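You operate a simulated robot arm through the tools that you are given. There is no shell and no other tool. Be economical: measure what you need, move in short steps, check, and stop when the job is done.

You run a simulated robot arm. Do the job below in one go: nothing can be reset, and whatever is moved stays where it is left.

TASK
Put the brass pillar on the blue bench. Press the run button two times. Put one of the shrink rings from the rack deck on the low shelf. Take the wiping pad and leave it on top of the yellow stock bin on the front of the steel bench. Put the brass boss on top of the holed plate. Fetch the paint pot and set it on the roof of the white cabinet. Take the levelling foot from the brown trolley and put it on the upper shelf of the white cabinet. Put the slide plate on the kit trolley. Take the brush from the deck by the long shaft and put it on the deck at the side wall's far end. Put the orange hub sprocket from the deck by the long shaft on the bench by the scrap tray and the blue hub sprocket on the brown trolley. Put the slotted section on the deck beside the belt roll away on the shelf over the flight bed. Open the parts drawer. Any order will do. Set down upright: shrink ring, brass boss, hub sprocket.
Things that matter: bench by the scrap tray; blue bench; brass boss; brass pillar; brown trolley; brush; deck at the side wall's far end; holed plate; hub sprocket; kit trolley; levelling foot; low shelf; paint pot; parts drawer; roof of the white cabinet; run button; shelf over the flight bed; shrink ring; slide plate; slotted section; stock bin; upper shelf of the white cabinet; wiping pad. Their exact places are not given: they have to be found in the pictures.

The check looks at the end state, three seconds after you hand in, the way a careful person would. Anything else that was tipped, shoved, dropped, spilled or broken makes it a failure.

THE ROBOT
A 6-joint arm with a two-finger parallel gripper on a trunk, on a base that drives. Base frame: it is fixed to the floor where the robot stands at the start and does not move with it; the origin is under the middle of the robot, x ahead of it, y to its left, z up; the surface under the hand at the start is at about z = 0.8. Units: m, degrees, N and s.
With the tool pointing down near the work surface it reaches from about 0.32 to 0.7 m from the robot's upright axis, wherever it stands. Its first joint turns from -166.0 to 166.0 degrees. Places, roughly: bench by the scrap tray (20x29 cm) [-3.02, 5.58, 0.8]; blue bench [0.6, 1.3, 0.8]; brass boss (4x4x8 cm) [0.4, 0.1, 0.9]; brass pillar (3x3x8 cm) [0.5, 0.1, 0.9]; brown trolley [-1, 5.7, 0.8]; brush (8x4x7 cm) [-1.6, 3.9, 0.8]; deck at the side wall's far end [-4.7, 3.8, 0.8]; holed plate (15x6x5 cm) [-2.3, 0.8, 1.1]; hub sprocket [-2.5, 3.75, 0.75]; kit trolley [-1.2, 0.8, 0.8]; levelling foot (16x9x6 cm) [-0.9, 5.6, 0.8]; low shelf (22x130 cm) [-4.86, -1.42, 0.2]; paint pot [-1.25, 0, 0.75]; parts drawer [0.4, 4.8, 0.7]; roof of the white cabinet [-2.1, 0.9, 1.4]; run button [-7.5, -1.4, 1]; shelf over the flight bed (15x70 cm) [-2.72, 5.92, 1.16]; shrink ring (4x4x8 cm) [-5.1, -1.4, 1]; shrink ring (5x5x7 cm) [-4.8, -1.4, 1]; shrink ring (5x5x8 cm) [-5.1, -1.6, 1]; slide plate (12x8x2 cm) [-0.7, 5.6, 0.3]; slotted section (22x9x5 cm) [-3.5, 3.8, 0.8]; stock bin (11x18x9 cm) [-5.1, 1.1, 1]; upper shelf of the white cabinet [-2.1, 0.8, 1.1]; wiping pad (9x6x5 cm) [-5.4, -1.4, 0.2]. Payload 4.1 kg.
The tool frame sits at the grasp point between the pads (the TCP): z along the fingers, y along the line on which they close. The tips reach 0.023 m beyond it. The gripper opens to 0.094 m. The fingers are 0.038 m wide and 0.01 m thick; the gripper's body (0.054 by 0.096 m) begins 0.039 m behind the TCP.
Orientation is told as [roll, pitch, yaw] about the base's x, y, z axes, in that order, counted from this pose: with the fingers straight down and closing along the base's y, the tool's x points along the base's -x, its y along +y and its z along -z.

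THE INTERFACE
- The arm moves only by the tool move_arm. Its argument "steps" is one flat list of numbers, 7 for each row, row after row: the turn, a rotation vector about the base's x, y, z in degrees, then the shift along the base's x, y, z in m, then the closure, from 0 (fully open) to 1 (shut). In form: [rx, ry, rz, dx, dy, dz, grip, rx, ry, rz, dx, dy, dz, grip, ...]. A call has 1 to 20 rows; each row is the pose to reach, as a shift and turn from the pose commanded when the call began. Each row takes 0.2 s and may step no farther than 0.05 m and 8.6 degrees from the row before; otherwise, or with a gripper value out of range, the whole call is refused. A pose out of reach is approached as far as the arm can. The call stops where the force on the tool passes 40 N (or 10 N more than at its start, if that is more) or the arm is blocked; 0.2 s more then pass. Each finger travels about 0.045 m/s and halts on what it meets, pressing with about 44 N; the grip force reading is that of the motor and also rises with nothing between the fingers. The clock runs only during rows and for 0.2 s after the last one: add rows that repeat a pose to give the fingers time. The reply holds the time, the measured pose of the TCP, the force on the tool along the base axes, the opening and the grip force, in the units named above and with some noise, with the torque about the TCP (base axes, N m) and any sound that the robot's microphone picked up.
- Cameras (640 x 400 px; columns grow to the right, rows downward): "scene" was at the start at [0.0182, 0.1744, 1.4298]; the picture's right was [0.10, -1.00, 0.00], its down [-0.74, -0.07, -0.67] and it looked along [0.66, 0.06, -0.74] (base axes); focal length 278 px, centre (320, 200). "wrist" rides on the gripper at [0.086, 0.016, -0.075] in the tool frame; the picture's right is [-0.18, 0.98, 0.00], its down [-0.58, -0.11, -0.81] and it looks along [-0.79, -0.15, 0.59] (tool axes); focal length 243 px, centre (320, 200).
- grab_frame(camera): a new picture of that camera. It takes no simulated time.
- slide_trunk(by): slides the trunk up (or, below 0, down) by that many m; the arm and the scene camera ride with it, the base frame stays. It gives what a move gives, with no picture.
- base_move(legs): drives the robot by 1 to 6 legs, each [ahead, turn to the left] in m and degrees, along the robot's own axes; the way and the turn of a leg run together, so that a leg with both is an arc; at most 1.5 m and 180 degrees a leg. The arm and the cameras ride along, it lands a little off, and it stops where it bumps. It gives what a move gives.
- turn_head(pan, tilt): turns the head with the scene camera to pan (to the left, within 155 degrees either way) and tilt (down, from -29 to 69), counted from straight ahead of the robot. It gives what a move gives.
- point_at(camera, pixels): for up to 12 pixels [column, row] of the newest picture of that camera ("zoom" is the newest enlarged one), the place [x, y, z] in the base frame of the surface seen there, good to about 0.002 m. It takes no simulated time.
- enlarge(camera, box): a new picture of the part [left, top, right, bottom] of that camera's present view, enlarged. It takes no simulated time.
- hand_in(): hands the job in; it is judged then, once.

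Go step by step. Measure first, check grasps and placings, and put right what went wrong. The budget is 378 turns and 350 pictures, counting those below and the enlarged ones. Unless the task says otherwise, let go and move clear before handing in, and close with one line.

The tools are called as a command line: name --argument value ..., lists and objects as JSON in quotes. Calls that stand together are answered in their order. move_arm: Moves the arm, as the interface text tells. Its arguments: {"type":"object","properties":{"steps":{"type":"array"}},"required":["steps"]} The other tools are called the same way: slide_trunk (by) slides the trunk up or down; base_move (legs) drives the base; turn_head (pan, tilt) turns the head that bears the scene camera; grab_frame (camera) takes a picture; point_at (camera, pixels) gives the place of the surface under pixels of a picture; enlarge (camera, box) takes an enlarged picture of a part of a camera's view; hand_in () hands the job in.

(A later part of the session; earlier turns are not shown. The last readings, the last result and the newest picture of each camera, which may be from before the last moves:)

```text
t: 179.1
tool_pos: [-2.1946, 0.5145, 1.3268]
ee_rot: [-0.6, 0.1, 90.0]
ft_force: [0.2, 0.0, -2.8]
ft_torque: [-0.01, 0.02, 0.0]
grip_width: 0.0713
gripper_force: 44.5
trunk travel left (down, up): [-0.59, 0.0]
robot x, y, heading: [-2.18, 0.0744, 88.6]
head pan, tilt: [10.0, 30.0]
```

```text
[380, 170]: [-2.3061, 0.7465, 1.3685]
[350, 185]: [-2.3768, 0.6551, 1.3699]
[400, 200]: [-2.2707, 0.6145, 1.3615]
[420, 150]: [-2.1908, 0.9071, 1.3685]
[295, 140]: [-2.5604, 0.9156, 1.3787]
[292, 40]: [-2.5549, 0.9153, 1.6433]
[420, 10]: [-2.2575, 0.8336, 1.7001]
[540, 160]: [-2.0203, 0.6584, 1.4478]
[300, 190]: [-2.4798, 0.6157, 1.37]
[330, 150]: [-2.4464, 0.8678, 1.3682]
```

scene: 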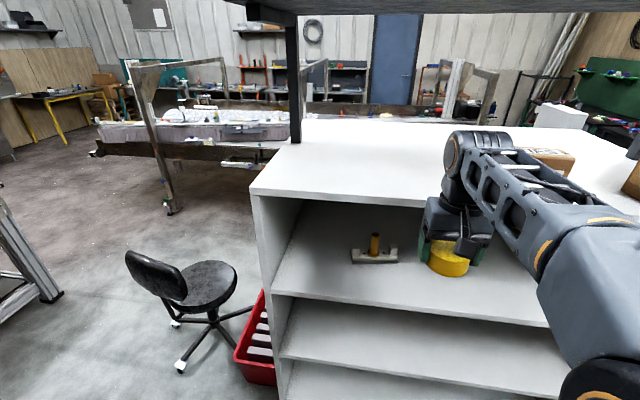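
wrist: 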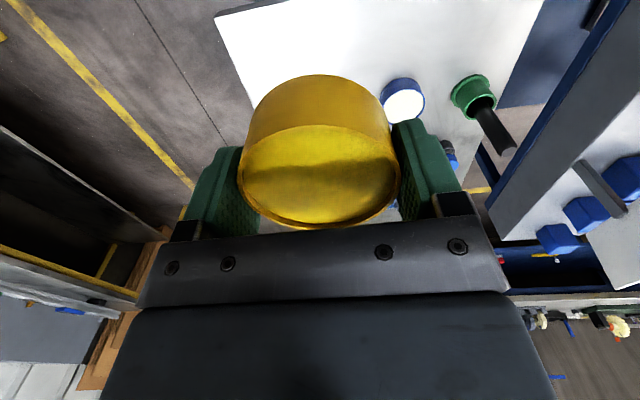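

The roof is at z 1.3685 and clear at (-2.28,0.73), in front of the overhead shelf. I'll lift, move over and lower toward it.

move_arm --steps '[0, 0, 0, 0, 0, 0.03, 1, 0, 0, 0, 0, 0, 0.065, 1, 0, 0, 0, 0, 0, 0.1, 1, 0, 0, 0, 0, 0, 0.125, 1, 0, 0, 0, -0.012, 0.03, 0.125, 1, 0, 0, 0, -0.024, 0.06, 0.125, 1, 0, 0, 0, -0.036, 0.09, 0.125, 1, 0, 0, 0, -0.048, 0.12, 0.125, 1, 0, 0, 0, -0.06, 0.15, 0.125, 1, 0, 0, 0, -0.072, 0.18, 0.125, 1, 0, 0, 0, -0.085, 0.215, 0.125, 1, 0, 0, 0, -0.085, 0.215, 0.11, 1, 0, 0, 0, -0.085, 0.215, 0.09, 1, 0, 0, 0, -0.085, 0.215, 0.08, 1, 0, 0, 0, -0.085, 0.215, 0.08, 1]'

grab_frame --camera "scene"

grab_frame --camera "wrist"

```text
t: 181.5
tool_pos: [-2.2545, 0.6281, 1.3933]
ee_rot: [-0.6, -0.7, 89.7]
ft_force: [4.0, -4.9, 13.3]
ft_torque: [-0.32, 0.55, 0.35]
grip_width: 0.0713
gripper_force: 44.0
out of reach, approached as far as the arm can: row 6, 7, 8, 9, 10, 11, 12
trunk travel left (down, up): [-0.59, 0.0]
robot x, y, heading: [-2.1766, 0.0746, 88.6]
head pan, tilt: [10.0, 30.0]
stopped in row 12: the force on the tool passed its limit at 49 N (the readings are from after the stop); the commanded pose is now the measured one
```

```text
289 pictures are left
```

scene: 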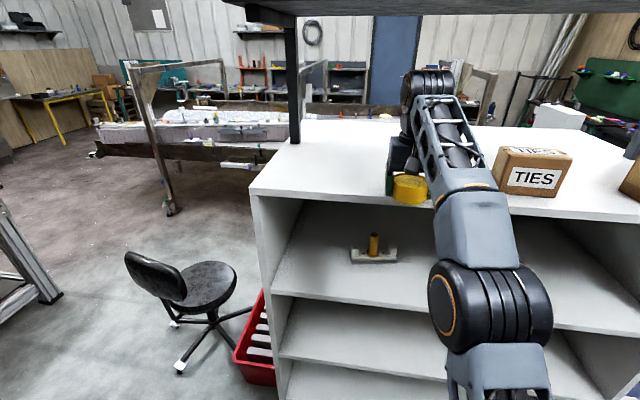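

```text
288 pictures are left
```

wrist: 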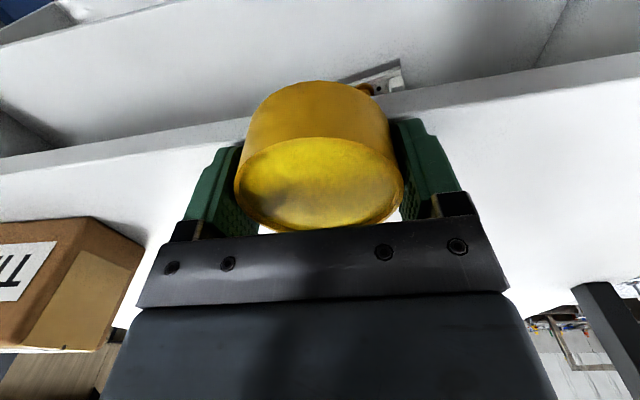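

The arm ran out of reach and the tin's bottom touched the roof edge at y 0.63. I'll lift again and drive the base 0.14 m closer.

move_arm --steps '[0, 0, 0, 0, -0.01, 0.02, 1, 0, 0, 0, 0, -0.03, 0.045, 1, 0, 0, 0, 0, -0.06, 0.05, 1]'

grab_frame --camera "wrist"

base_move --legs '[[0.14, 0]]'

```text
t: 182.3
tool_pos: [-2.2556, 0.5658, 1.4365]
ee_rot: [-0.5, -0.7, 89.9]
ft_force: [0.1, -0.2, -3.1]
ft_torque: [-0.01, 0.0, 0.01]
grip_width: 0.0711
gripper_force: 44.2
out of reach, approached as far as the arm can: row 1, 2, 3
trunk travel left (down, up): [-0.59, 0.0]
robot x, y, heading: [-2.1792, 0.0747, 88.8]
head pan, tilt: [10.0, 30.0]
```

```text
287 pictures are left
```

wrist: 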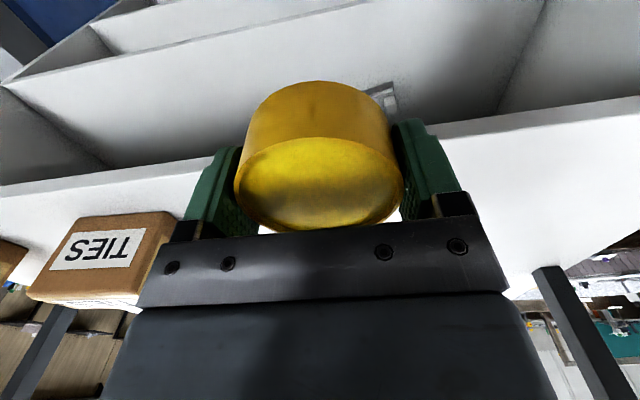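

```text
t: 183.7
tool_pos: [-2.255, 0.7092, 1.4354]
ee_rot: [-0.5, -0.6, 90.2]
ft_force: [0.3, -0.4, -3.1]
ft_torque: [-0.03, -0.02, -0.02]
grip_width: 0.0712
gripper_force: 43.8
trunk travel left (down, up): [-0.59, 0.0]
robot x, y, heading: [-2.178, 0.2143, 88.8]
head pan, tilt: [10.0, 30.0]
```

The tin is now over the roof at (-2.255,0.709). I'll check the box's edge distance and then lower.

grab_frame --camera "wrist"

grab_frame --camera "scene"

```text
286 pictures are left
```

wrist: 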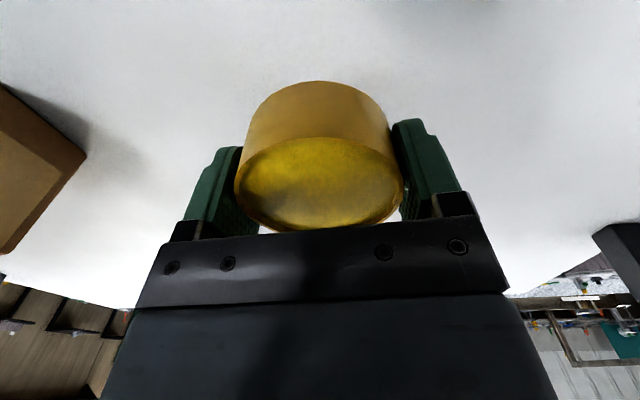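

```text
285 pictures are left
```

scene: 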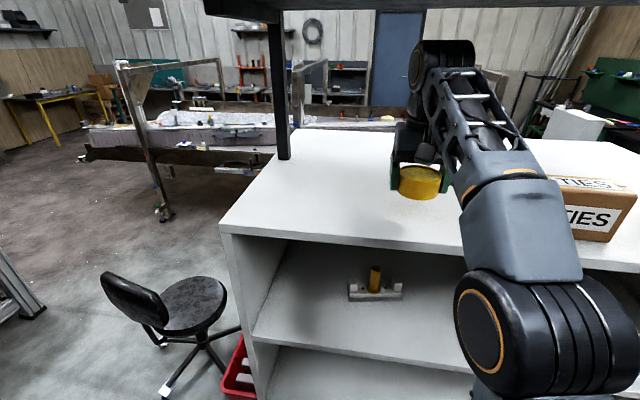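

The box is well clear. I'll lower slowly, watching the force.

move_arm --steps '[0, 0, 0, 0, 0, -0.015, 1, 0, 0, 0, 0, 0, -0.028, 1, 0, 0, 0, 0, 0, -0.032, 1, 0, 0, 0, 0, 0, -0.034, 1, 0, 0, 0, 0, 0, -0.034, 1]'

```text
t: 184.9
tool_pos: [-2.2539, 0.7083, 1.4027]
ee_rot: [-0.5, -0.6, 90.1]
ft_force: [0.0, 0.9, -3.8]
ft_torque: [0.0, 0.01, 0.02]
grip_width: 0.071
gripper_force: 44.2
trunk travel left (down, up): [-0.59, 0.0]
robot x, y, heading: [-2.173, 0.2107, 88.9]
head pan, tilt: [10.0, 30.0]
```

move_arm --steps '[0, 0, 0, 0, 0, -0.002, 1, 0, 0, 0, 0, 0, -0.0035, 1, 0, 0, 0, 0, 0, -0.0035, 1]'

enlarge --camera "scene" --box '[340, 120, 500, 220]'

```text
t: 185.7
tool_pos: [-2.2524, 0.7087, 1.3978]
ee_rot: [-0.6, -0.5, 90.2]
ft_force: [0.6, 0.1, -3.0]
ft_torque: [0.01, 0.0, 0.0]
grip_width: 0.0713
gripper_force: 43.6
trunk travel left (down, up): [-0.59, 0.0]
robot x, y, heading: [-2.1756, 0.2115, 89.2]
head pan, tilt: [10.0, 30.0]
```

```text
4.00 times, centred on (420, 170) of scene
```

zoom: 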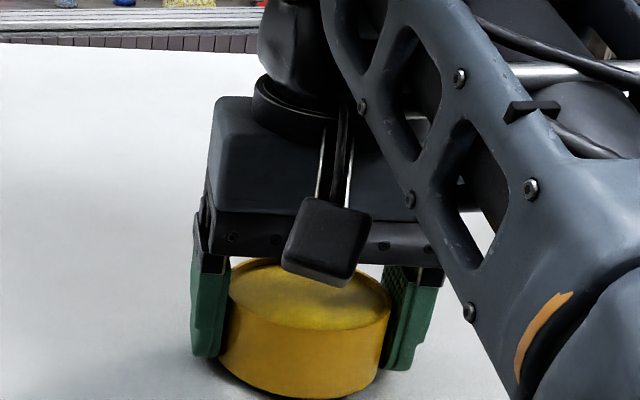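

It isn't touching yet, but the gap is tiny. I'll lower a few more millimetres in small steps.

move_arm --steps '[0, 0, 0, 0, 0, -0.0015, 1, 0, 0, 0, 0, 0, -0.003, 1, 0, 0, 0, 0, 0, -0.0045, 1, 0, 0, 0, 0, 0, -0.0045, 1]'

```text
t: 186.7
tool_pos: [-2.2536, 0.7072, 1.3948]
ee_rot: [-0.4, -0.6, 90.2]
ft_force: [1.0, 0.1, -1.9]
ft_torque: [0.01, 0.04, -0.03]
grip_width: 0.0715
gripper_force: 44.3
trunk travel left (down, up): [-0.59, 0.0]
robot x, y, heading: [-2.1763, 0.2122, 88.7]
head pan, tilt: [10.0, 30.0]
```

The weight is being taken (-1.9 N), so I'm at contact. One more millimetre down, then release and rise.

move_arm --steps '[0, 0, 0, 0, 0, -0.001, 1, 0, 0, 0, 0, 0, -0.001, 0.9, 0, 0, 0, 0, 0, -0.001, 0.5, 0, 0, 0, 0, 0, -0.001, 0.15, 0, 0, 0, 0, 0, -0.001, 0, 0, 0, 0, 0, 0, -0.001, 0, 0, 0, 0, 0, 0, 0.02, 0, 0, 0, 0, 0, 0, 0.05, 0, 0, 0, 0, 0, -0.03, 0.07, 0, 0, 0, 0, 0, -0.07, 0.075, 0]'

grab_frame --camera "wrist"

grab_frame --camera "scene"

```text
t: 188.9
tool_pos: [-2.2563, 0.6375, 1.4657]
ee_rot: [-0.5, -1.0, 90.3]
ft_force: [0.1, 0.3, 0.2]
ft_torque: [0.03, 0.03, 0.03]
grip_width: 0.0939
gripper_force: 0.1
out of reach, approached as far as the arm can: row 8, 9, 10
trunk travel left (down, up): [-0.59, 0.0]
robot x, y, heading: [-2.1741, 0.2144, 89.2]
head pan, tilt: [10.0, 30.0]
```

```text
283 pictures are left
```

wrist: 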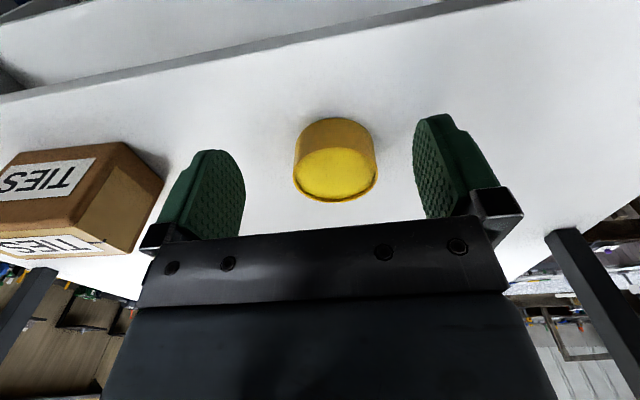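

```text
282 pictures are left
```

scene: 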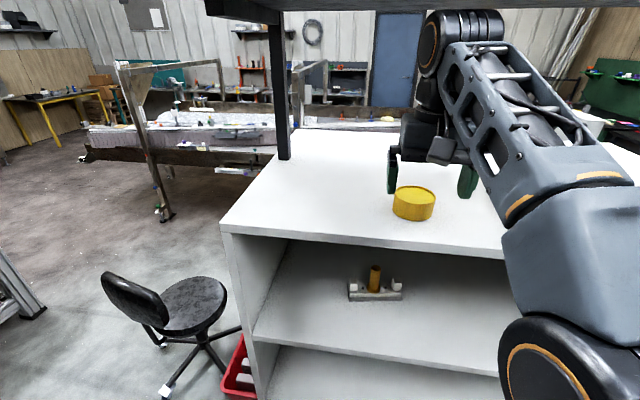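

The paint pot stands on the roof. Next come the rack jobs to the west, so I'll pull back from the cabinet, lower the trunk and face west.

base_move --legs '[[-0.75, 0]]'

slide_trunk --by -0.19

base_move --legs '[[0, 91], [1.3, 0]]'

turn_head --pan 30 --tilt 25

grab_frame --camera "scene"

```text
t: 193.0
tool_pos: [-2.2697, -0.1307, 1.4657]
ee_rot: [-0.5, -0.9, 88.9]
ft_force: [-0.8, 0.2, -0.4]
ft_torque: [0.01, -0.01, -0.03]
grip_width: 0.0941
gripper_force: 0.1
trunk travel left (down, up): [-0.59, 0.0]
robot x, y, heading: [-2.1994, -0.5557, 87.8]
head pan, tilt: [10.0, 30.0]
```

```text
t: 195.1
tool_pos: [-2.2704, -0.1315, 1.274]
ee_rot: [-0.5, -0.9, 88.9]
ft_force: [0.3, 0.2, -0.1]
ft_torque: [0.03, 0.01, -0.03]
grip_width: 0.0942
gripper_force: 0.1
trunk travel left (down, up): [-0.4, 0.19]
robot x, y, heading: [-2.1987, -0.5571, 87.1]
head pan, tilt: [10.0, 30.0]
```

```text
t: 205.2
tool_pos: [-3.8919, -0.504, 1.2751]
ee_rot: [-0.6, -1.0, 176.2]
ft_force: [0.4, 0.0, 0.6]
ft_torque: [0.05, -0.03, 0.02]
grip_width: 0.094
gripper_force: 0.2
trunk travel left (down, up): [-0.4, 0.19]
robot x, y, heading: [-3.4589, -0.4551, 175.2]
head pan, tilt: [10.0, 30.0]
```

```text
t: 206.1
tool_pos: [-3.8921, -0.5044, 1.2738]
ee_rot: [-0.5, -0.9, 176.2]
ft_force: [0.5, 0.1, 0.2]
ft_torque: [-0.01, -0.01, 0.0]
grip_width: 0.0939
gripper_force: 0.1
trunk travel left (down, up): [-0.4, 0.19]
robot x, y, heading: [-3.4614, -0.4568, 174.9]
head pan, tilt: [30.0, 25.0]
```

```text
281 pictures are left
```

scene: 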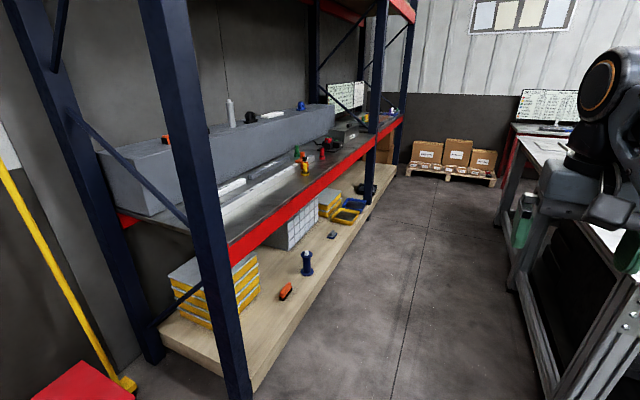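

The rack's deck holds coloured items near (300,160); the wooden low shelf has items at (285,292), (306,262) and (333,235). I'll enlarge and measure.

enlarge --camera "scene" --box '[220, 100, 420, 310]'

point_at --camera "scene" --pixels '[[304, 165], [322, 150], [296, 155], [285, 292], [306, 262], [333, 235], [250, 380], [230, 350], [380, 180], [270, 230], [345, 230], [510, 250]]'

```text
1.90 times, centred on (320, 205) of scene
```

zoom: 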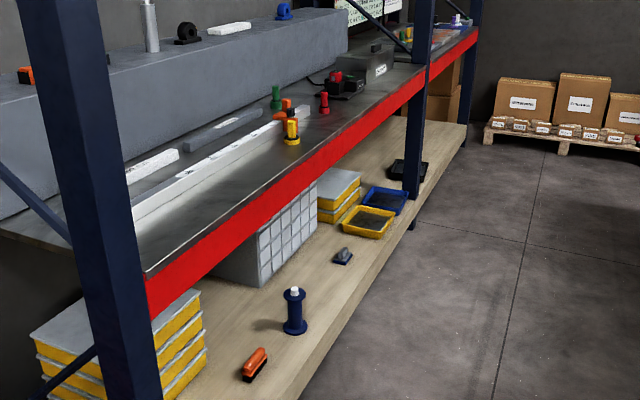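

```text
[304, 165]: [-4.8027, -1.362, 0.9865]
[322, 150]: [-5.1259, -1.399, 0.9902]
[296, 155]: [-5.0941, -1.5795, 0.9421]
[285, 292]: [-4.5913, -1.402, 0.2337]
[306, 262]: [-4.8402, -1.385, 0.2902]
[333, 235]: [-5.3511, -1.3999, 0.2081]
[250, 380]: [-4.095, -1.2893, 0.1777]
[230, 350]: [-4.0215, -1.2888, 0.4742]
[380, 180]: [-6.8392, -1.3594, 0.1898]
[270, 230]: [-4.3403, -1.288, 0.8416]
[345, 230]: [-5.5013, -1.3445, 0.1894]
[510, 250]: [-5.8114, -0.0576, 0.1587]
```

The yellow ring is near the deck's front at (-4.80,-1.36); I'll take that one. I'll drive to about (-4.78,-0.73) and face the rack.

base_move --legs '[[0, 17], [1.33, 0], [0, 78]]'

turn_head --pan 0 --tilt 40

grab_frame --camera "scene"

grab_frame --camera "wrist"

```text
t: 216.9
tool_pos: [-4.6625, -1.1452, 1.2755]
ee_rot: [-0.4, -0.9, -91.0]
ft_force: [-1.0, -0.2, 0.2]
ft_torque: [0.01, 0.03, -0.01]
grip_width: 0.0941
gripper_force: 0.1
trunk travel left (down, up): [-0.4, 0.19]
robot x, y, heading: [-4.734, -0.7168, -92.3]
head pan, tilt: [30.0, 25.0]
```

```text
t: 217.8
tool_pos: [-4.6632, -1.144, 1.274]
ee_rot: [-0.5, -1.0, -90.9]
ft_force: [0.3, -0.2, 0.7]
ft_torque: [-0.01, 0.01, 0.0]
grip_width: 0.094
gripper_force: 0.1
trunk travel left (down, up): [-0.4, 0.19]
robot x, y, heading: [-4.7327, -0.7177, -92.1]
head pan, tilt: [0.0, 40.0]
```

```text
279 pictures are left
```

scene: 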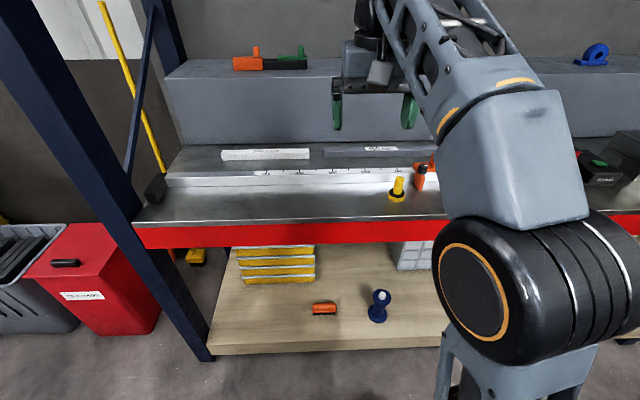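

```text
278 pictures are left
```

wrist: 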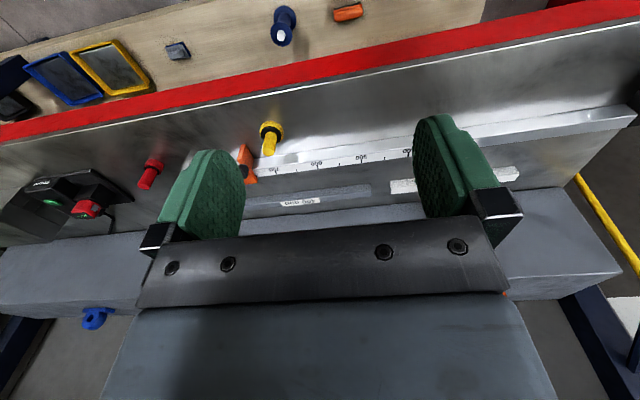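

The yellow ring is at (268,140) in the wrist view. I'll enlarge and measure it, and measure the free low-shelf area.

enlarge --camera "wrist" --box '[220, 100, 320, 180]'

point_at --camera "wrist" --pixels '[[268, 152], [263, 152], [274, 152], [271, 140], [271, 124], [260, 128], [283, 130], [255, 110], [245, 160], [282, 30], [347, 12], [177, 48]]'

point_at --camera "scene" --pixels '[[345, 310], [345, 335], [400, 310], [300, 240], [380, 315], [325, 308], [270, 320], [397, 180], [397, 198], [300, 220], [420, 340], [410, 262]]'

```text
5.00 times, centred on (270, 140) of wrist
```

zoom: 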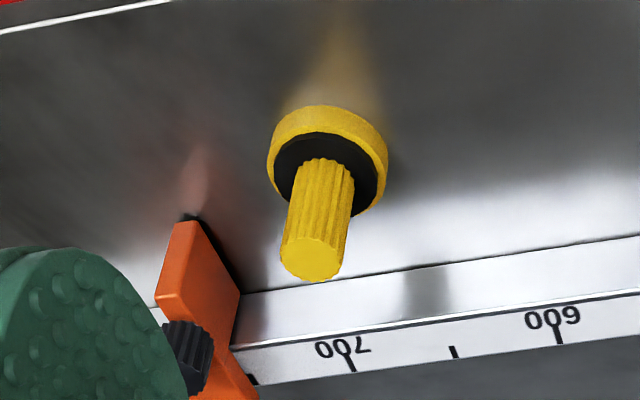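

```text
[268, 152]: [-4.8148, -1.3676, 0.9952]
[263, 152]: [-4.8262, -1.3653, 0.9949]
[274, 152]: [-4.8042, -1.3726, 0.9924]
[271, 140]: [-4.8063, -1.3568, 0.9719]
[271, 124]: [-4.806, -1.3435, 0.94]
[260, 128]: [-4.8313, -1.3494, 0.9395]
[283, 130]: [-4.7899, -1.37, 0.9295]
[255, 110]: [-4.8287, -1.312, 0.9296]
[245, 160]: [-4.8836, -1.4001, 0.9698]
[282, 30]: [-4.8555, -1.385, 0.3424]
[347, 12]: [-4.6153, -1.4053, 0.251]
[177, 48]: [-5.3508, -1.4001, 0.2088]
```

```text
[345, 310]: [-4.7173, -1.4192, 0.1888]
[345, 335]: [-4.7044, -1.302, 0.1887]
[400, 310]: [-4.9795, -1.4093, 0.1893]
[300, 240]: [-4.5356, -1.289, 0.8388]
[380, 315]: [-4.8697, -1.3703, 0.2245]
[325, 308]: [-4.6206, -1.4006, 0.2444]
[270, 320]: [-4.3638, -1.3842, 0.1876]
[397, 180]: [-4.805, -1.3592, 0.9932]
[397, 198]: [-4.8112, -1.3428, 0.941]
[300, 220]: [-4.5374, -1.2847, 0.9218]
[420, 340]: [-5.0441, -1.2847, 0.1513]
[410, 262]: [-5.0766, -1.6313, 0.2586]
```

The ring's axis is (-4.8135,-1.366), deck 0.9295, top 0.995. I'll approach tilted 40° so that it can go under the deck later, and check before closing.

move_arm --steps '[-6, 0, 0, -0.022, -0.022, -0.03, 0.5, -12, 0, 0, -0.044, -0.045, -0.06, 0.5, -18, 0, 0, -0.065, -0.068, -0.09, 0.5, -24, 0, 0, -0.086, -0.09, -0.12, 0.5, -30, 0, 0, -0.108, -0.113, -0.155, 0.5, -36, 0, 0, -0.13, -0.135, -0.19, 0.5, -40, 0, 0, -0.15, -0.158, -0.22, 0.5, -40, 0, 0, -0.15, -0.158, -0.22, 0.5]'

grab_frame --camera "wrist"

```text
t: 219.6
tool_pos: [-4.8159, -1.3034, 1.0536]
ee_rot: [0.3, -40.9, -91.2]
ft_force: [0.2, -0.5, -0.5]
ft_torque: [0.0, -0.03, 0.0]
grip_width: 0.0471
gripper_force: 0.0
trunk travel left (down, up): [-0.4, 0.19]
robot x, y, heading: [-4.7376, -0.7181, -92.4]
head pan, tilt: [0.0, 40.0]
```

```text
276 pictures are left
```

wrist: 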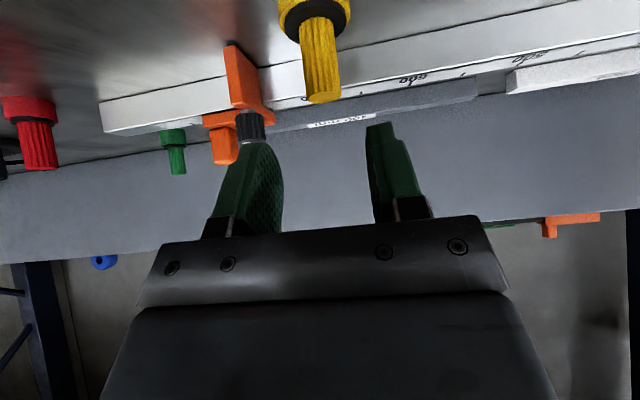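

The ring is ahead at (320,60), and the orange slider at (240,90) is near the left finger's path. I'll measure both.

point_at --camera "wrist" --pixels '[[258, 85], [270, 115], [240, 140], [250, 125], [322, 98], [308, 95], [337, 92], [321, 60], [318, 35], [235, 155], [300, 90]]'

```text
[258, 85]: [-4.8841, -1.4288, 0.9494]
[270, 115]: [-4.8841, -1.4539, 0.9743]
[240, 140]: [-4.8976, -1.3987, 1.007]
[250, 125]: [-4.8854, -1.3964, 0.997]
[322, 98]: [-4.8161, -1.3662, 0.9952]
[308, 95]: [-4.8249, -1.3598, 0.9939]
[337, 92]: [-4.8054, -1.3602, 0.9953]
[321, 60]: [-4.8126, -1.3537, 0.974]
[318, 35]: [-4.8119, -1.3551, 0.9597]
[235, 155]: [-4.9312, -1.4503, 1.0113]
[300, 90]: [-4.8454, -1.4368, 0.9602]
```

The slider's edge is at x -4.884, leaving 3.5 cm. I'll advance to the grasp, close, and lift.

move_arm --steps '[0, 0, 0, 0.001, -0.021, -0.026, 0.5, 0, 0, 0, 0.001, -0.042, -0.051, 0.5, 0, 0, 0, 0.001, -0.063, -0.0765, 0.5, 0, 0, 0, 0.001, -0.063, -0.0765, 0.5, 0, 0, 0, 0.001, -0.063, -0.0765, 1, 0, 0, 0, 0.001, -0.063, -0.0765, 1, 0, 0, 0, 0.001, -0.063, -0.0765, 1, 0, 0, 0, 0.001, -0.063, -0.0765, 1, 0, 0, 0, 0.001, -0.063, -0.04, 1, 0, 0, 0, 0.001, -0.063, 0, 1, 0, 0, 0, 0.001, -0.03, 0.03, 1, 0, 0, 0, 0.001, 0.0, 0.06, 1]'

grab_frame --camera "wrist"

```text
t: 222.2
tool_pos: [-4.8109, -1.3024, 1.1127]
ee_rot: [0.3, -41.0, -91.2]
ft_force: [-0.5, 0.6, -2.2]
ft_torque: [-0.01, -0.01, -0.02]
grip_width: 0.0242
gripper_force: 43.8
trunk travel left (down, up): [-0.4, 0.19]
robot x, y, heading: [-4.7402, -0.7153, -92.1]
head pan, tilt: [0.0, 40.0]
```

```text
275 pictures are left
```

wrist: 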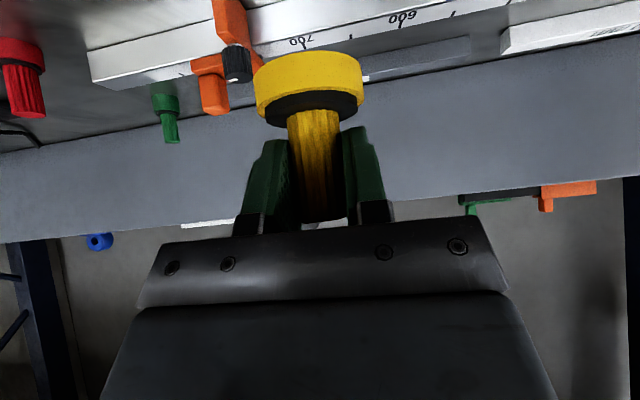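

The ring is held with its foot 0.0475 m below the TCP. I'll back the base 0.13 m so the hand clears the deck edge, and lower the trunk.

base_move --legs '[[-0.14, 0]]'

slide_trunk --by -0.4

move_arm --steps '[0, 0, 0, 0.008, 0, -0.05, 1, 0, 0, 0, 0.016, 0, -0.099, 1, 0, 0, 0, 0.024, 0, -0.148, 1, 0, 0, 0, 0.032, 0, -0.197, 1, 0, 0, 0, 0.04, 0, -0.246, 1, 0, 0, 0, 0.048, 0, -0.295, 1, 0, 0, 0, 0.056, 0, -0.344, 1, 0, 0, 0, 0.064, 0, -0.393, 1]'

grab_frame --camera "wrist"

turn_head --pan 10 --tilt 50

grab_frame --camera "scene"

```text
t: 223.6
tool_pos: [-4.8062, -1.1585, 1.1128]
ee_rot: [0.3, -40.8, -91.3]
ft_force: [-0.7, 0.0, -1.7]
ft_torque: [0.0, 0.0, 0.01]
grip_width: 0.0244
gripper_force: 44.3
trunk travel left (down, up): [-0.4, 0.19]
robot x, y, heading: [-4.7284, -0.5734, -92.2]
head pan, tilt: [0.0, 40.0]
```

```text
t: 227.4
tool_pos: [-4.8061, -1.1589, 0.7122]
ee_rot: [0.3, -40.9, -91.3]
ft_force: [-0.1, 1.1, -2.2]
ft_torque: [0.01, 0.02, -0.01]
grip_width: 0.0242
gripper_force: 43.6
trunk travel left (down, up): [0.0, 0.59]
robot x, y, heading: [-4.727, -0.5737, -92.3]
head pan, tilt: [0.0, 40.0]
```

```text
refused: row 1 steps farther than a row can; nothing moved
```

```text
274 pictures are left
```

wrist: 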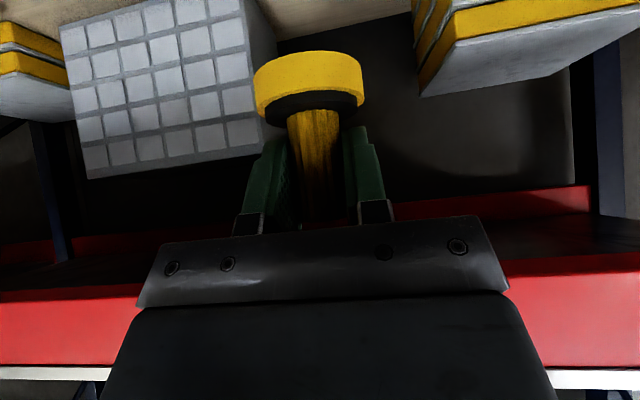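

```text
t: 228.1
tool_pos: [-4.8069, -1.1583, 0.7122]
ee_rot: [0.4, -40.9, -91.3]
ft_force: [-0.6, -0.2, -2.2]
ft_torque: [0.01, -0.02, -0.02]
grip_width: 0.0243
gripper_force: 44.0
trunk travel left (down, up): [0.0, 0.59]
robot x, y, heading: [-4.7308, -0.573, -92.2]
head pan, tilt: [10.0, 50.0]
```

```text
273 pictures are left
```

scene: 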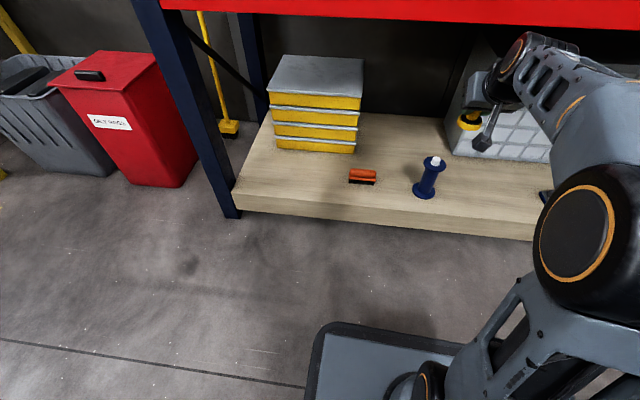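

The low shelf between the brush (362,176) and the pin (428,178) is free at (393,185). I'll measure it and lower the arm in allowed steps.

point_at --camera "scene" --pixels '[[393, 185], [393, 170], [377, 183], [413, 192], [440, 190], [349, 180], [395, 200], [320, 185], [432, 162], [460, 352], [318, 340]]'

move_arm --steps '[0, 0, 0, 0.008, 0, -0.045, 1, 0, 0, 0, 0.016, 0, -0.09, 1, 0, 0, 0, 0.024, 0, -0.135, 1, 0, 0, 0, 0.032, 0, -0.18, 1, 0, 0, 0, 0.04, 0, -0.225, 1, 0, 0, 0, 0.048, 0, -0.27, 1, 0, 0, 0, 0.056, 0, -0.315, 1, 0, 0, 0, 0.064, 0, -0.36, 1, 0, 0, 0, 0.072, 0, -0.4, 1]'

grab_frame --camera "scene"

```text
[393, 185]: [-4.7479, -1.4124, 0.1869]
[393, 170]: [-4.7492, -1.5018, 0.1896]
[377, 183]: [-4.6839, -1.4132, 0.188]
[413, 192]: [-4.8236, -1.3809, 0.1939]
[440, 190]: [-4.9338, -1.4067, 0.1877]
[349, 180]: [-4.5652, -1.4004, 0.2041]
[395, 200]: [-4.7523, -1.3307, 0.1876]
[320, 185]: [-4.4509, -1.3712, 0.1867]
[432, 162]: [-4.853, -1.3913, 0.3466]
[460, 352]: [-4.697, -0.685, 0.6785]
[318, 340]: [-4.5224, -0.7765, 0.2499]
```

```text
t: 230.1
tool_pos: [-4.7781, -1.1549, 0.3556]
ee_rot: [0.9, -40.7, -91.3]
ft_force: [0.0, 0.6, -1.0]
ft_torque: [0.02, 0.0, -0.02]
grip_width: 0.0244
gripper_force: 44.2
out of reach, approached as far as the arm can: row 6, 7, 8, 9
trunk travel left (down, up): [0.0, 0.59]
robot x, y, heading: [-4.7298, -0.5739, -92.3]
head pan, tilt: [10.0, 50.0]
```

```text
272 pictures are left
```

scene: 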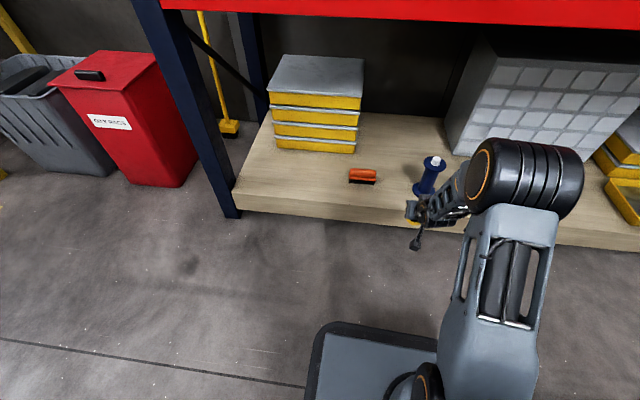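

The arm can't go lower with this tilt so close in, but farther out it should. I'll shift 4.5 cm away from the pin, then drive forward 0.14 m under the deck.

move_arm --steps '[0, 0, 0, 0.02, 0, 0.02, 1, 0, 0, 0, 0.045, 0, 0.02, 1]'

base_move --legs '[[0.14, 0]]'

grab_frame --camera "scene"

grab_frame --camera "wrist"

```text
t: 230.7
tool_pos: [-4.7739, -1.1514, 0.3757]
ee_rot: [0.9, -40.6, -91.3]
ft_force: [-0.4, -0.6, -1.6]
ft_torque: [-0.01, 0.01, 0.02]
grip_width: 0.0241
gripper_force: 43.8
out of reach, approached as far as the arm can: row 1, 2
trunk travel left (down, up): [0.0, 0.59]
robot x, y, heading: [-4.7271, -0.5735, -92.2]
head pan, tilt: [10.0, 50.0]
```

```text
t: 232.1
tool_pos: [-4.7762, -1.2872, 0.375]
ee_rot: [0.9, -40.7, -91.1]
ft_force: [-0.8, 1.1, -2.0]
ft_torque: [-0.01, 0.03, 0.01]
grip_width: 0.0242
gripper_force: 44.1
trunk travel left (down, up): [0.0, 0.59]
robot x, y, heading: [-4.7347, -0.7097, -91.9]
head pan, tilt: [10.0, 50.0]
```

```text
271 pictures are left
```

scene: 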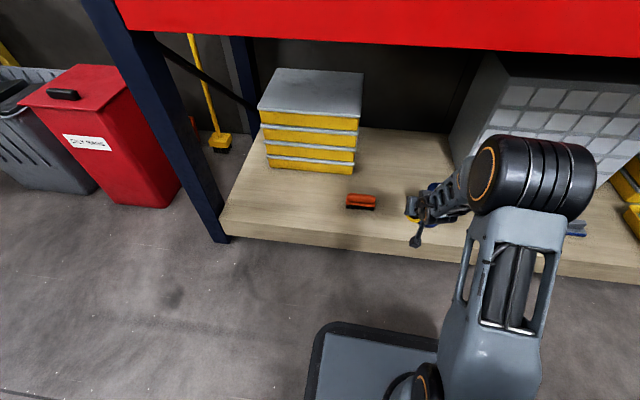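

```text
270 pictures are left
```

wrist: 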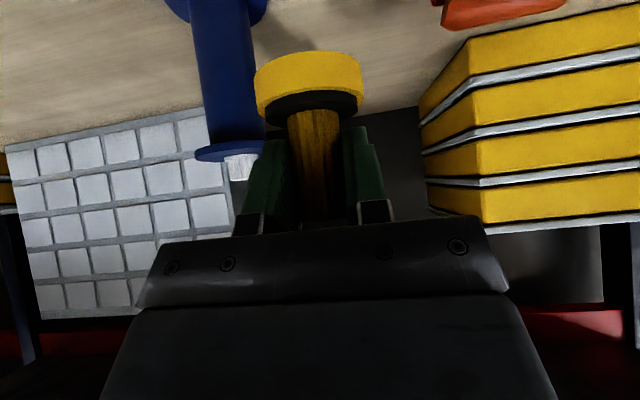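

The pin is close on the left in the wrist view, so I need a +x shift. I'll try moving outward and to +x and see whether reach improves.

move_arm --steps '[0, 0, 0, 0.02, 0, 0, 1, 0, 0, 0, 0.045, 0, 0, 1, 0, 0, 0, 0.045, -0.02, 0, 1, 0, 0, 0, 0.045, -0.04, 0, 1]'

point_at --camera "scene" --pixels '[[530, 150], [500, 160], [430, 205], [460, 185], [400, 385], [520, 260]]'

```text
t: 233.1
tool_pos: [-4.7564, -1.3193, 0.3784]
ee_rot: [1.6, -40.5, -91.1]
ft_force: [0.3, 0.4, -1.1]
ft_torque: [-0.01, 0.02, 0.0]
grip_width: 0.0241
gripper_force: 44.5
out of reach, approached as far as the arm can: row 1, 2, 3, 4
trunk travel left (down, up): [0.0, 0.59]
robot x, y, heading: [-4.737, -0.7053, -92.1]
head pan, tilt: [10.0, 50.0]
```

```text
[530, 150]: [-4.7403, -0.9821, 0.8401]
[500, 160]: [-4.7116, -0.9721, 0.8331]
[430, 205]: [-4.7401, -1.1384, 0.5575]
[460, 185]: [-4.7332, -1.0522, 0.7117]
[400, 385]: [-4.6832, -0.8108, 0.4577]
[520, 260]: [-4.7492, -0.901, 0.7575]
```

Reach is improving as the hand goes out. I'll continue outward and down in small steps.

move_arm --steps '[0, 0, 0, 0.0, -0.02, 0, 1, 0, 0, 0, 0.0, -0.04, -0.02, 1, 0, 0, 0, 0.0, -0.06, -0.04, 1, 0, 0, 0, 0.0, -0.06, -0.06, 1]'

grab_frame --camera "wrist"

grab_frame --camera "scene"

```text
t: 234.1
tool_pos: [-4.7587, -1.3782, 0.3159]
ee_rot: [1.1, -40.7, -91.0]
ft_force: [-0.4, -0.8, -1.9]
ft_torque: [0.03, 0.01, -0.02]
grip_width: 0.0242
gripper_force: 44.0
trunk travel left (down, up): [0.0, 0.59]
robot x, y, heading: [-4.7364, -0.7109, -92.2]
head pan, tilt: [10.0, 50.0]
```

```text
269 pictures are left
```

wrist: 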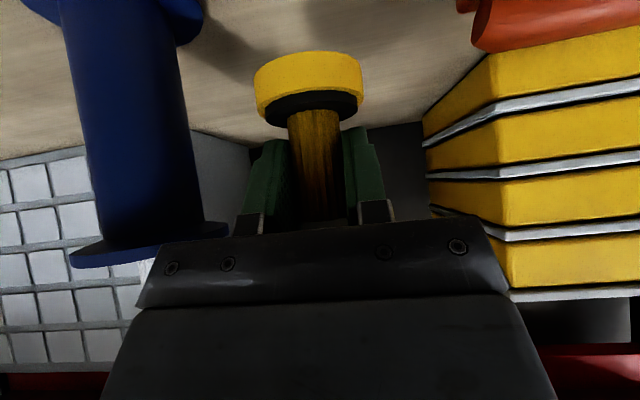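

```text
268 pictures are left
```

scene: 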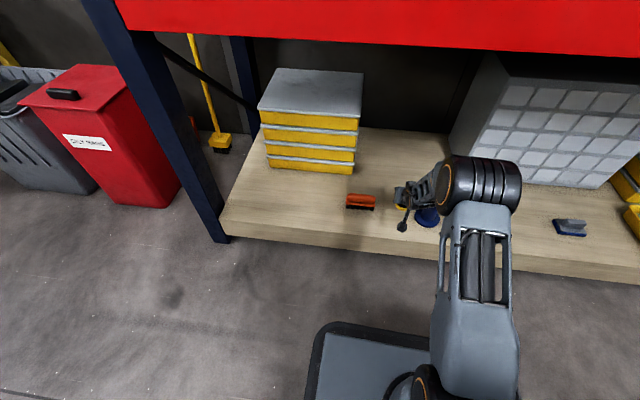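

The pin's top flange (150,240) is near the hand's left edge. I'll shift +x before lowering.

point_at --camera "wrist" --pixels '[[225, 230], [200, 235], [180, 100], [200, 20], [300, 30], [485, 40], [480, 10], [440, 100]]'

move_arm --steps '[0, 0, 0, 0.015, 0, 0, 1, 0, 0, 0, 0.035, 0, 0, 1, 0, 0, 0, 0.035, 0, 0, 1]'

```text
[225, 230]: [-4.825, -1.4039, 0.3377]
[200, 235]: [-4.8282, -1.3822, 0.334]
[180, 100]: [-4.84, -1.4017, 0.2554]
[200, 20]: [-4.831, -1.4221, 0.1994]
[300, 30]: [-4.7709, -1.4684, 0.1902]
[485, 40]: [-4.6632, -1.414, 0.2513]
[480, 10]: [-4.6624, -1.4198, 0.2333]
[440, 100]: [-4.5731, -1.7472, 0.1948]
```

```text
t: 234.8
tool_pos: [-4.7458, -1.3722, 0.3103]
ee_rot: [2.7, -38.5, -91.1]
ft_force: [0.9, 0.2, -1.2]
ft_torque: [-0.01, -0.01, -0.01]
grip_width: 0.0243
gripper_force: 43.6
out of reach, approached as far as the arm can: row 1, 2
trunk travel left (down, up): [0.0, 0.59]
robot x, y, heading: [-4.7324, -0.7118, -92.0]
head pan, tilt: [10.0, 50.0]
```

The midpoint between pin (-4.825) and brush (-4.663) is x -4.744, so I'm well placed now. I'll command exactly that and lower in steps.

move_arm --steps '[0, 0, 0, -0.02, 0, 0, 1, 0, 0, 0, -0.02, 0, -0.02, 1, 0, 0, 0, -0.02, 0, -0.04, 1, 0, 0, 0, -0.02, 0, -0.055, 1, 0, 0, 0, -0.02, 0, -0.055, 1]'

grab_frame --camera "wrist"

```text
t: 236.1
tool_pos: [-4.7641, -1.3773, 0.2603]
ee_rot: [1.5, -40.5, -91.1]
ft_force: [-0.8, 1.1, -1.4]
ft_torque: [0.0, 0.03, 0.0]
grip_width: 0.0243
gripper_force: 43.8
out of reach, approached as far as the arm can: row 1, 2, 3, 4, 5
trunk travel left (down, up): [0.0, 0.59]
robot x, y, heading: [-4.7372, -0.7094, -92.2]
head pan, tilt: [10.0, 50.0]
```

```text
267 pictures are left
```

wrist: 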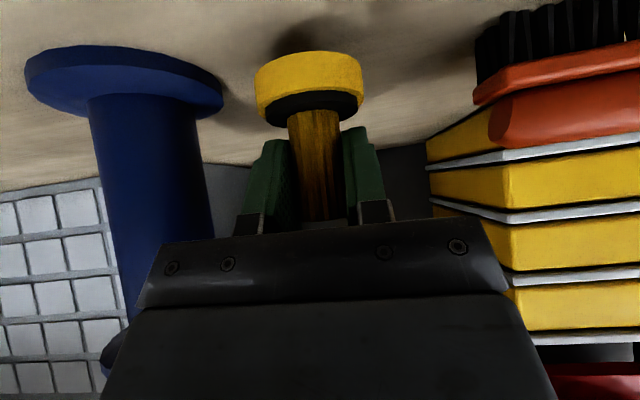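

There's about 1.3 cm between hand and pin, enough to go straight down. I'll lower the last 2 cm with small steps.

move_arm --steps '[0, 0, 0, 0.002, 0, -0.01, 1, 0, 0, 0, 0.002, 0, -0.018, 1, 0, 0, 0, 0.002, 0, -0.021, 1, 0, 0, 0, 0.002, 0, -0.021, 1]'

```text
t: 237.1
tool_pos: [-4.7711, -1.3734, 0.2385]
ee_rot: [1.7, -40.5, -91.1]
ft_force: [0.9, 0.0, 4.9]
ft_torque: [-0.07, 0.08, -0.02]
grip_width: 0.0241
gripper_force: 44.0
out of reach, approached as far as the arm can: row 1, 2, 3, 4
trunk travel left (down, up): [0.0, 0.59]
robot x, y, heading: [-4.7338, -0.7066, -92.1]
head pan, tilt: [10.0, 50.0]
```

The ring is on the shelf (force +4.9 N), but x drifted to -4.771. I'll look before releasing.

grab_frame --camera "wrist"

enlarge --camera "scene" --box '[340, 150, 540, 270]'

```text
266 pictures are left
```

wrist: 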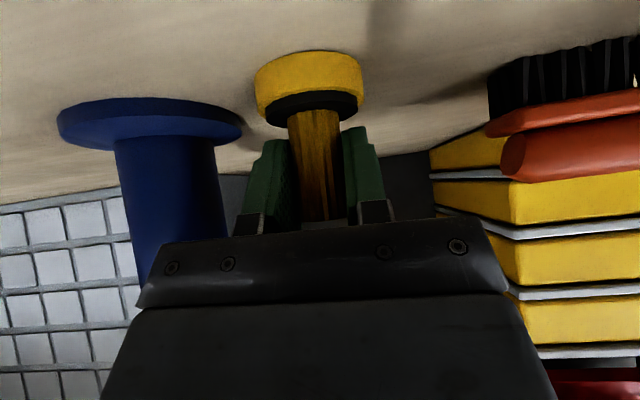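

```text
3.20 times, centred on (440, 210) of scene
```

zoom: 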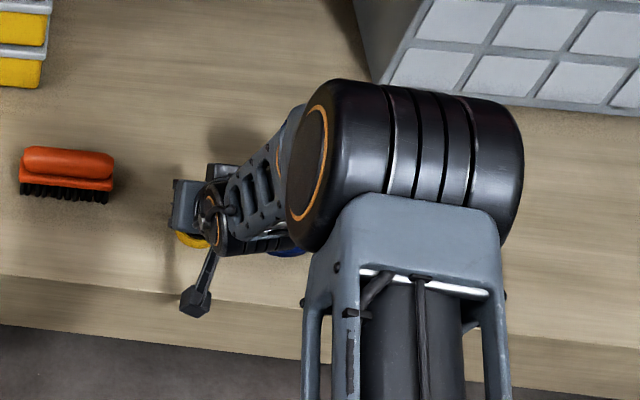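

The pin stands untouched and the ring is down. I'll open a little and retreat back and up along the tool axis.

move_arm --steps '[0, 0, 0, 0, 0, 0.001, 0.7, 0, 0, 0, 0, 0, 0.001, 0.6, 0, 0, 0, 0, 0, 0.001, 0.6, 0, 0, 0, 0.0, 0.013, 0.016, 0.6, 0, 0, 0, 0, 0.026, 0.031, 0.6, 0, 0, 0, 0, 0.045, 0.054, 0.6, 0, 0, 0, 0, 0.07, 0.08, 0.6, 0, 0, 0, 0, 0.1, 0.11, 0.6]'

grab_frame --camera "wrist"

grab_frame --camera "scene"

```text
t: 238.8
tool_pos: [-4.7827, -1.2644, 0.3454]
ee_rot: [1.5, -40.5, -91.0]
ft_force: [-0.2, -0.7, -0.9]
ft_torque: [0.01, 0.0, 0.0]
grip_width: 0.0377
gripper_force: 0.1
out of reach, approached as far as the arm can: row 1, 2, 4, 5, 6, 7, 8
trunk travel left (down, up): [0.0, 0.59]
robot x, y, heading: [-4.7371, -0.7088, -91.9]
head pan, tilt: [10.0, 50.0]
```

```text
264 pictures are left
```

wrist: 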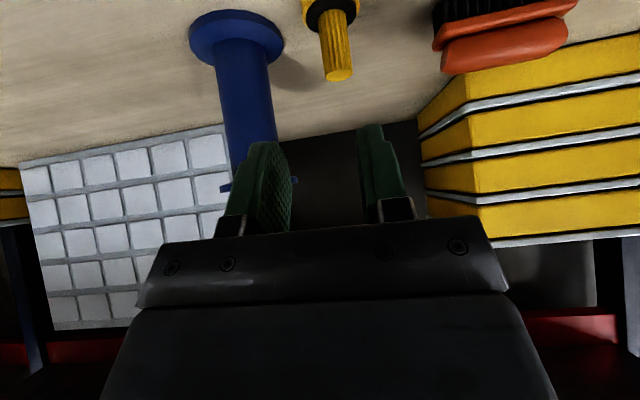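

```text
263 pictures are left
```

scene: 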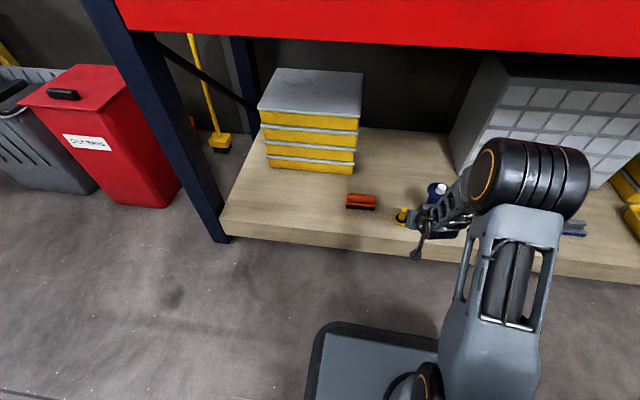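

The ring stands upright on the low shelf at (400,215). Next is the wiping pad at (572,226) on the same shelf; I'll back off and shift 0.6 m to the west.

base_move --legs '[[-0.2, 0], [0, -88], [0.6, 0], [0, 88]]'

turn_head --pan 10 --tilt 45

grab_frame --camera "scene"

```text
t: 251.2
tool_pos: [-5.4258, -1.026, 0.3454]
ee_rot: [1.5, -40.5, -94.3]
ft_force: [0.1, -0.3, 0.3]
ft_torque: [-0.02, 0.01, -0.03]
grip_width: 0.0377
gripper_force: 0.0
trunk travel left (down, up): [0.0, 0.59]
robot x, y, heading: [-5.3452, -0.4708, -95.4]
head pan, tilt: [10.0, 50.0]
```

```text
t: 251.8
tool_pos: [-5.4275, -1.0255, 0.3448]
ee_rot: [1.5, -40.5, -94.2]
ft_force: [-0.4, -0.3, 0.4]
ft_torque: [0.03, 0.01, 0.0]
grip_width: 0.0375
gripper_force: 0.1
trunk travel left (down, up): [0.0, 0.59]
robot x, y, heading: [-5.3461, -0.4725, -95.3]
head pan, tilt: [10.0, 45.0]
```

```text
262 pictures are left
```

scene: 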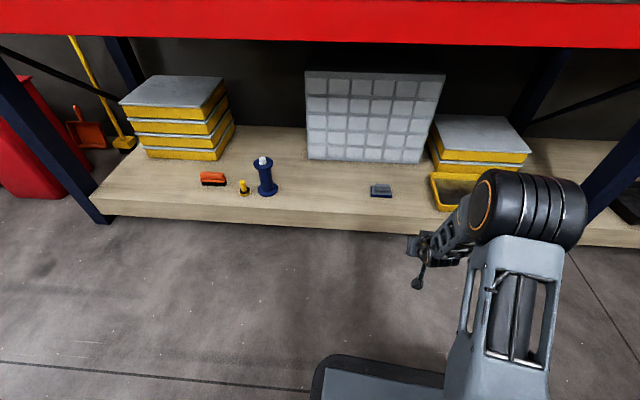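

The ring still stands upright (243,187) and the pad is at (381,190). I'll enlarge and measure the pad.

enlarge --camera "scene" --box '[350, 165, 430, 215]'

point_at --camera "scene" --pixels '[[371, 187], [381, 188], [392, 188], [380, 184], [382, 196], [371, 196], [391, 196], [430, 205], [400, 165], [400, 190], [360, 190]]'

```text
8.00 times, centred on (390, 190) of scene
```

zoom: 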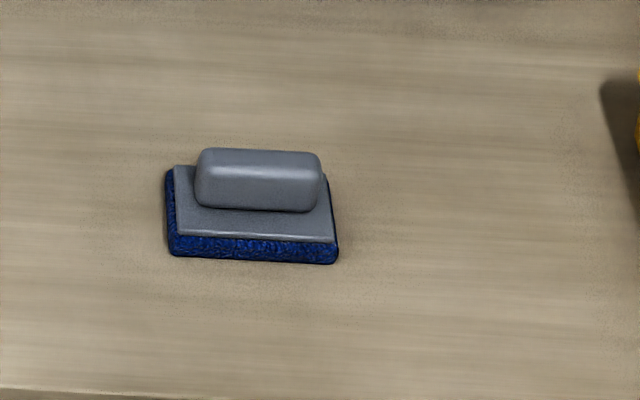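

```text
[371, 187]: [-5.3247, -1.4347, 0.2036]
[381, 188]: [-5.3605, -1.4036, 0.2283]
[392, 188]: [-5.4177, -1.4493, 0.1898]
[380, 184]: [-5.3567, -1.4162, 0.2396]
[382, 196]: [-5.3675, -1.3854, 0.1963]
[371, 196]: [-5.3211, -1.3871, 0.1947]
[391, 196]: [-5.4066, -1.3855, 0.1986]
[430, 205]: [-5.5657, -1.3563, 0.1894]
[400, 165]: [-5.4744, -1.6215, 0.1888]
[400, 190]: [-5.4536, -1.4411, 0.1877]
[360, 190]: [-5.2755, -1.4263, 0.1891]
```

The pad has a bar handle along x (centre (-5.363,-1.415), top 0.24) on a 9x6 cm base. I'll bring the tool vertical, then drive forward so the hand is above it.

move_arm --steps '[8, -0.6, 0, 0, 0, 0.01, 0.3, 16, -1.2, 0, 0, 0, 0.02, 0, 24, -1.8, 0, 0, 0, 0.03, 0, 32, -2.4, 0, 0, 0, 0.04, 0, 40.3, -3, 0, 0, 0, 0.05, 0, 40.3, -3, 0, 0, 0, 0.05, 0]'

base_move --legs '[[0.28, 4]]'

grab_frame --camera "wrist"

grab_frame --camera "scene"

```text
t: 253.2
tool_pos: [-5.4264, -1.0264, 0.3949]
ee_rot: [1.6, 0.0, -94.3]
ft_force: [0.5, -0.3, 0.1]
ft_torque: [0.01, 0.0, -0.02]
grip_width: 0.0941
gripper_force: 0.1
out of reach, approached as far as the arm can: row 2, 3
trunk travel left (down, up): [0.0, 0.59]
robot x, y, heading: [-5.3467, -0.4722, -95.5]
head pan, tilt: [10.0, 45.0]
```

```text
t: 255.2
tool_pos: [-5.3961, -1.3034, 0.3946]
ee_rot: [1.5, -0.1, -89.9]
ft_force: [-0.3, 0.0, -0.9]
ft_torque: [-0.01, 0.0, -0.02]
grip_width: 0.0939
gripper_force: 0.1
trunk travel left (down, up): [0.0, 0.59]
robot x, y, heading: [-5.366, -0.7478, -90.8]
head pan, tilt: [10.0, 45.0]
```

```text
260 pictures are left
```

wrist: 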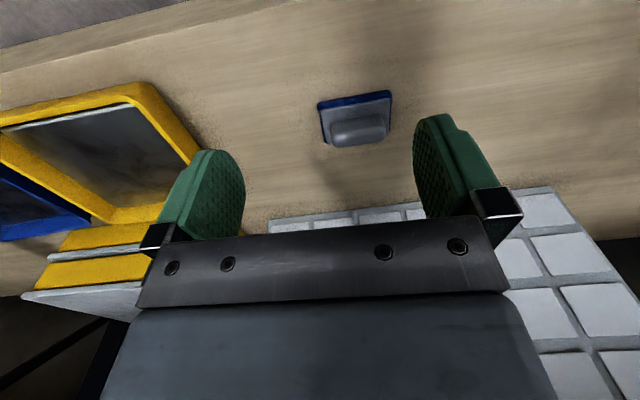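

```text
259 pictures are left
```

scene: 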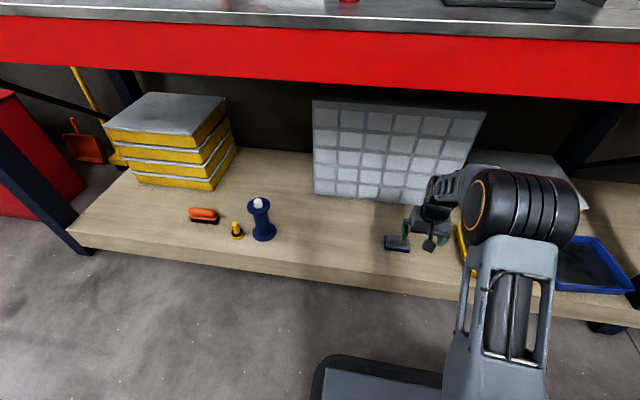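

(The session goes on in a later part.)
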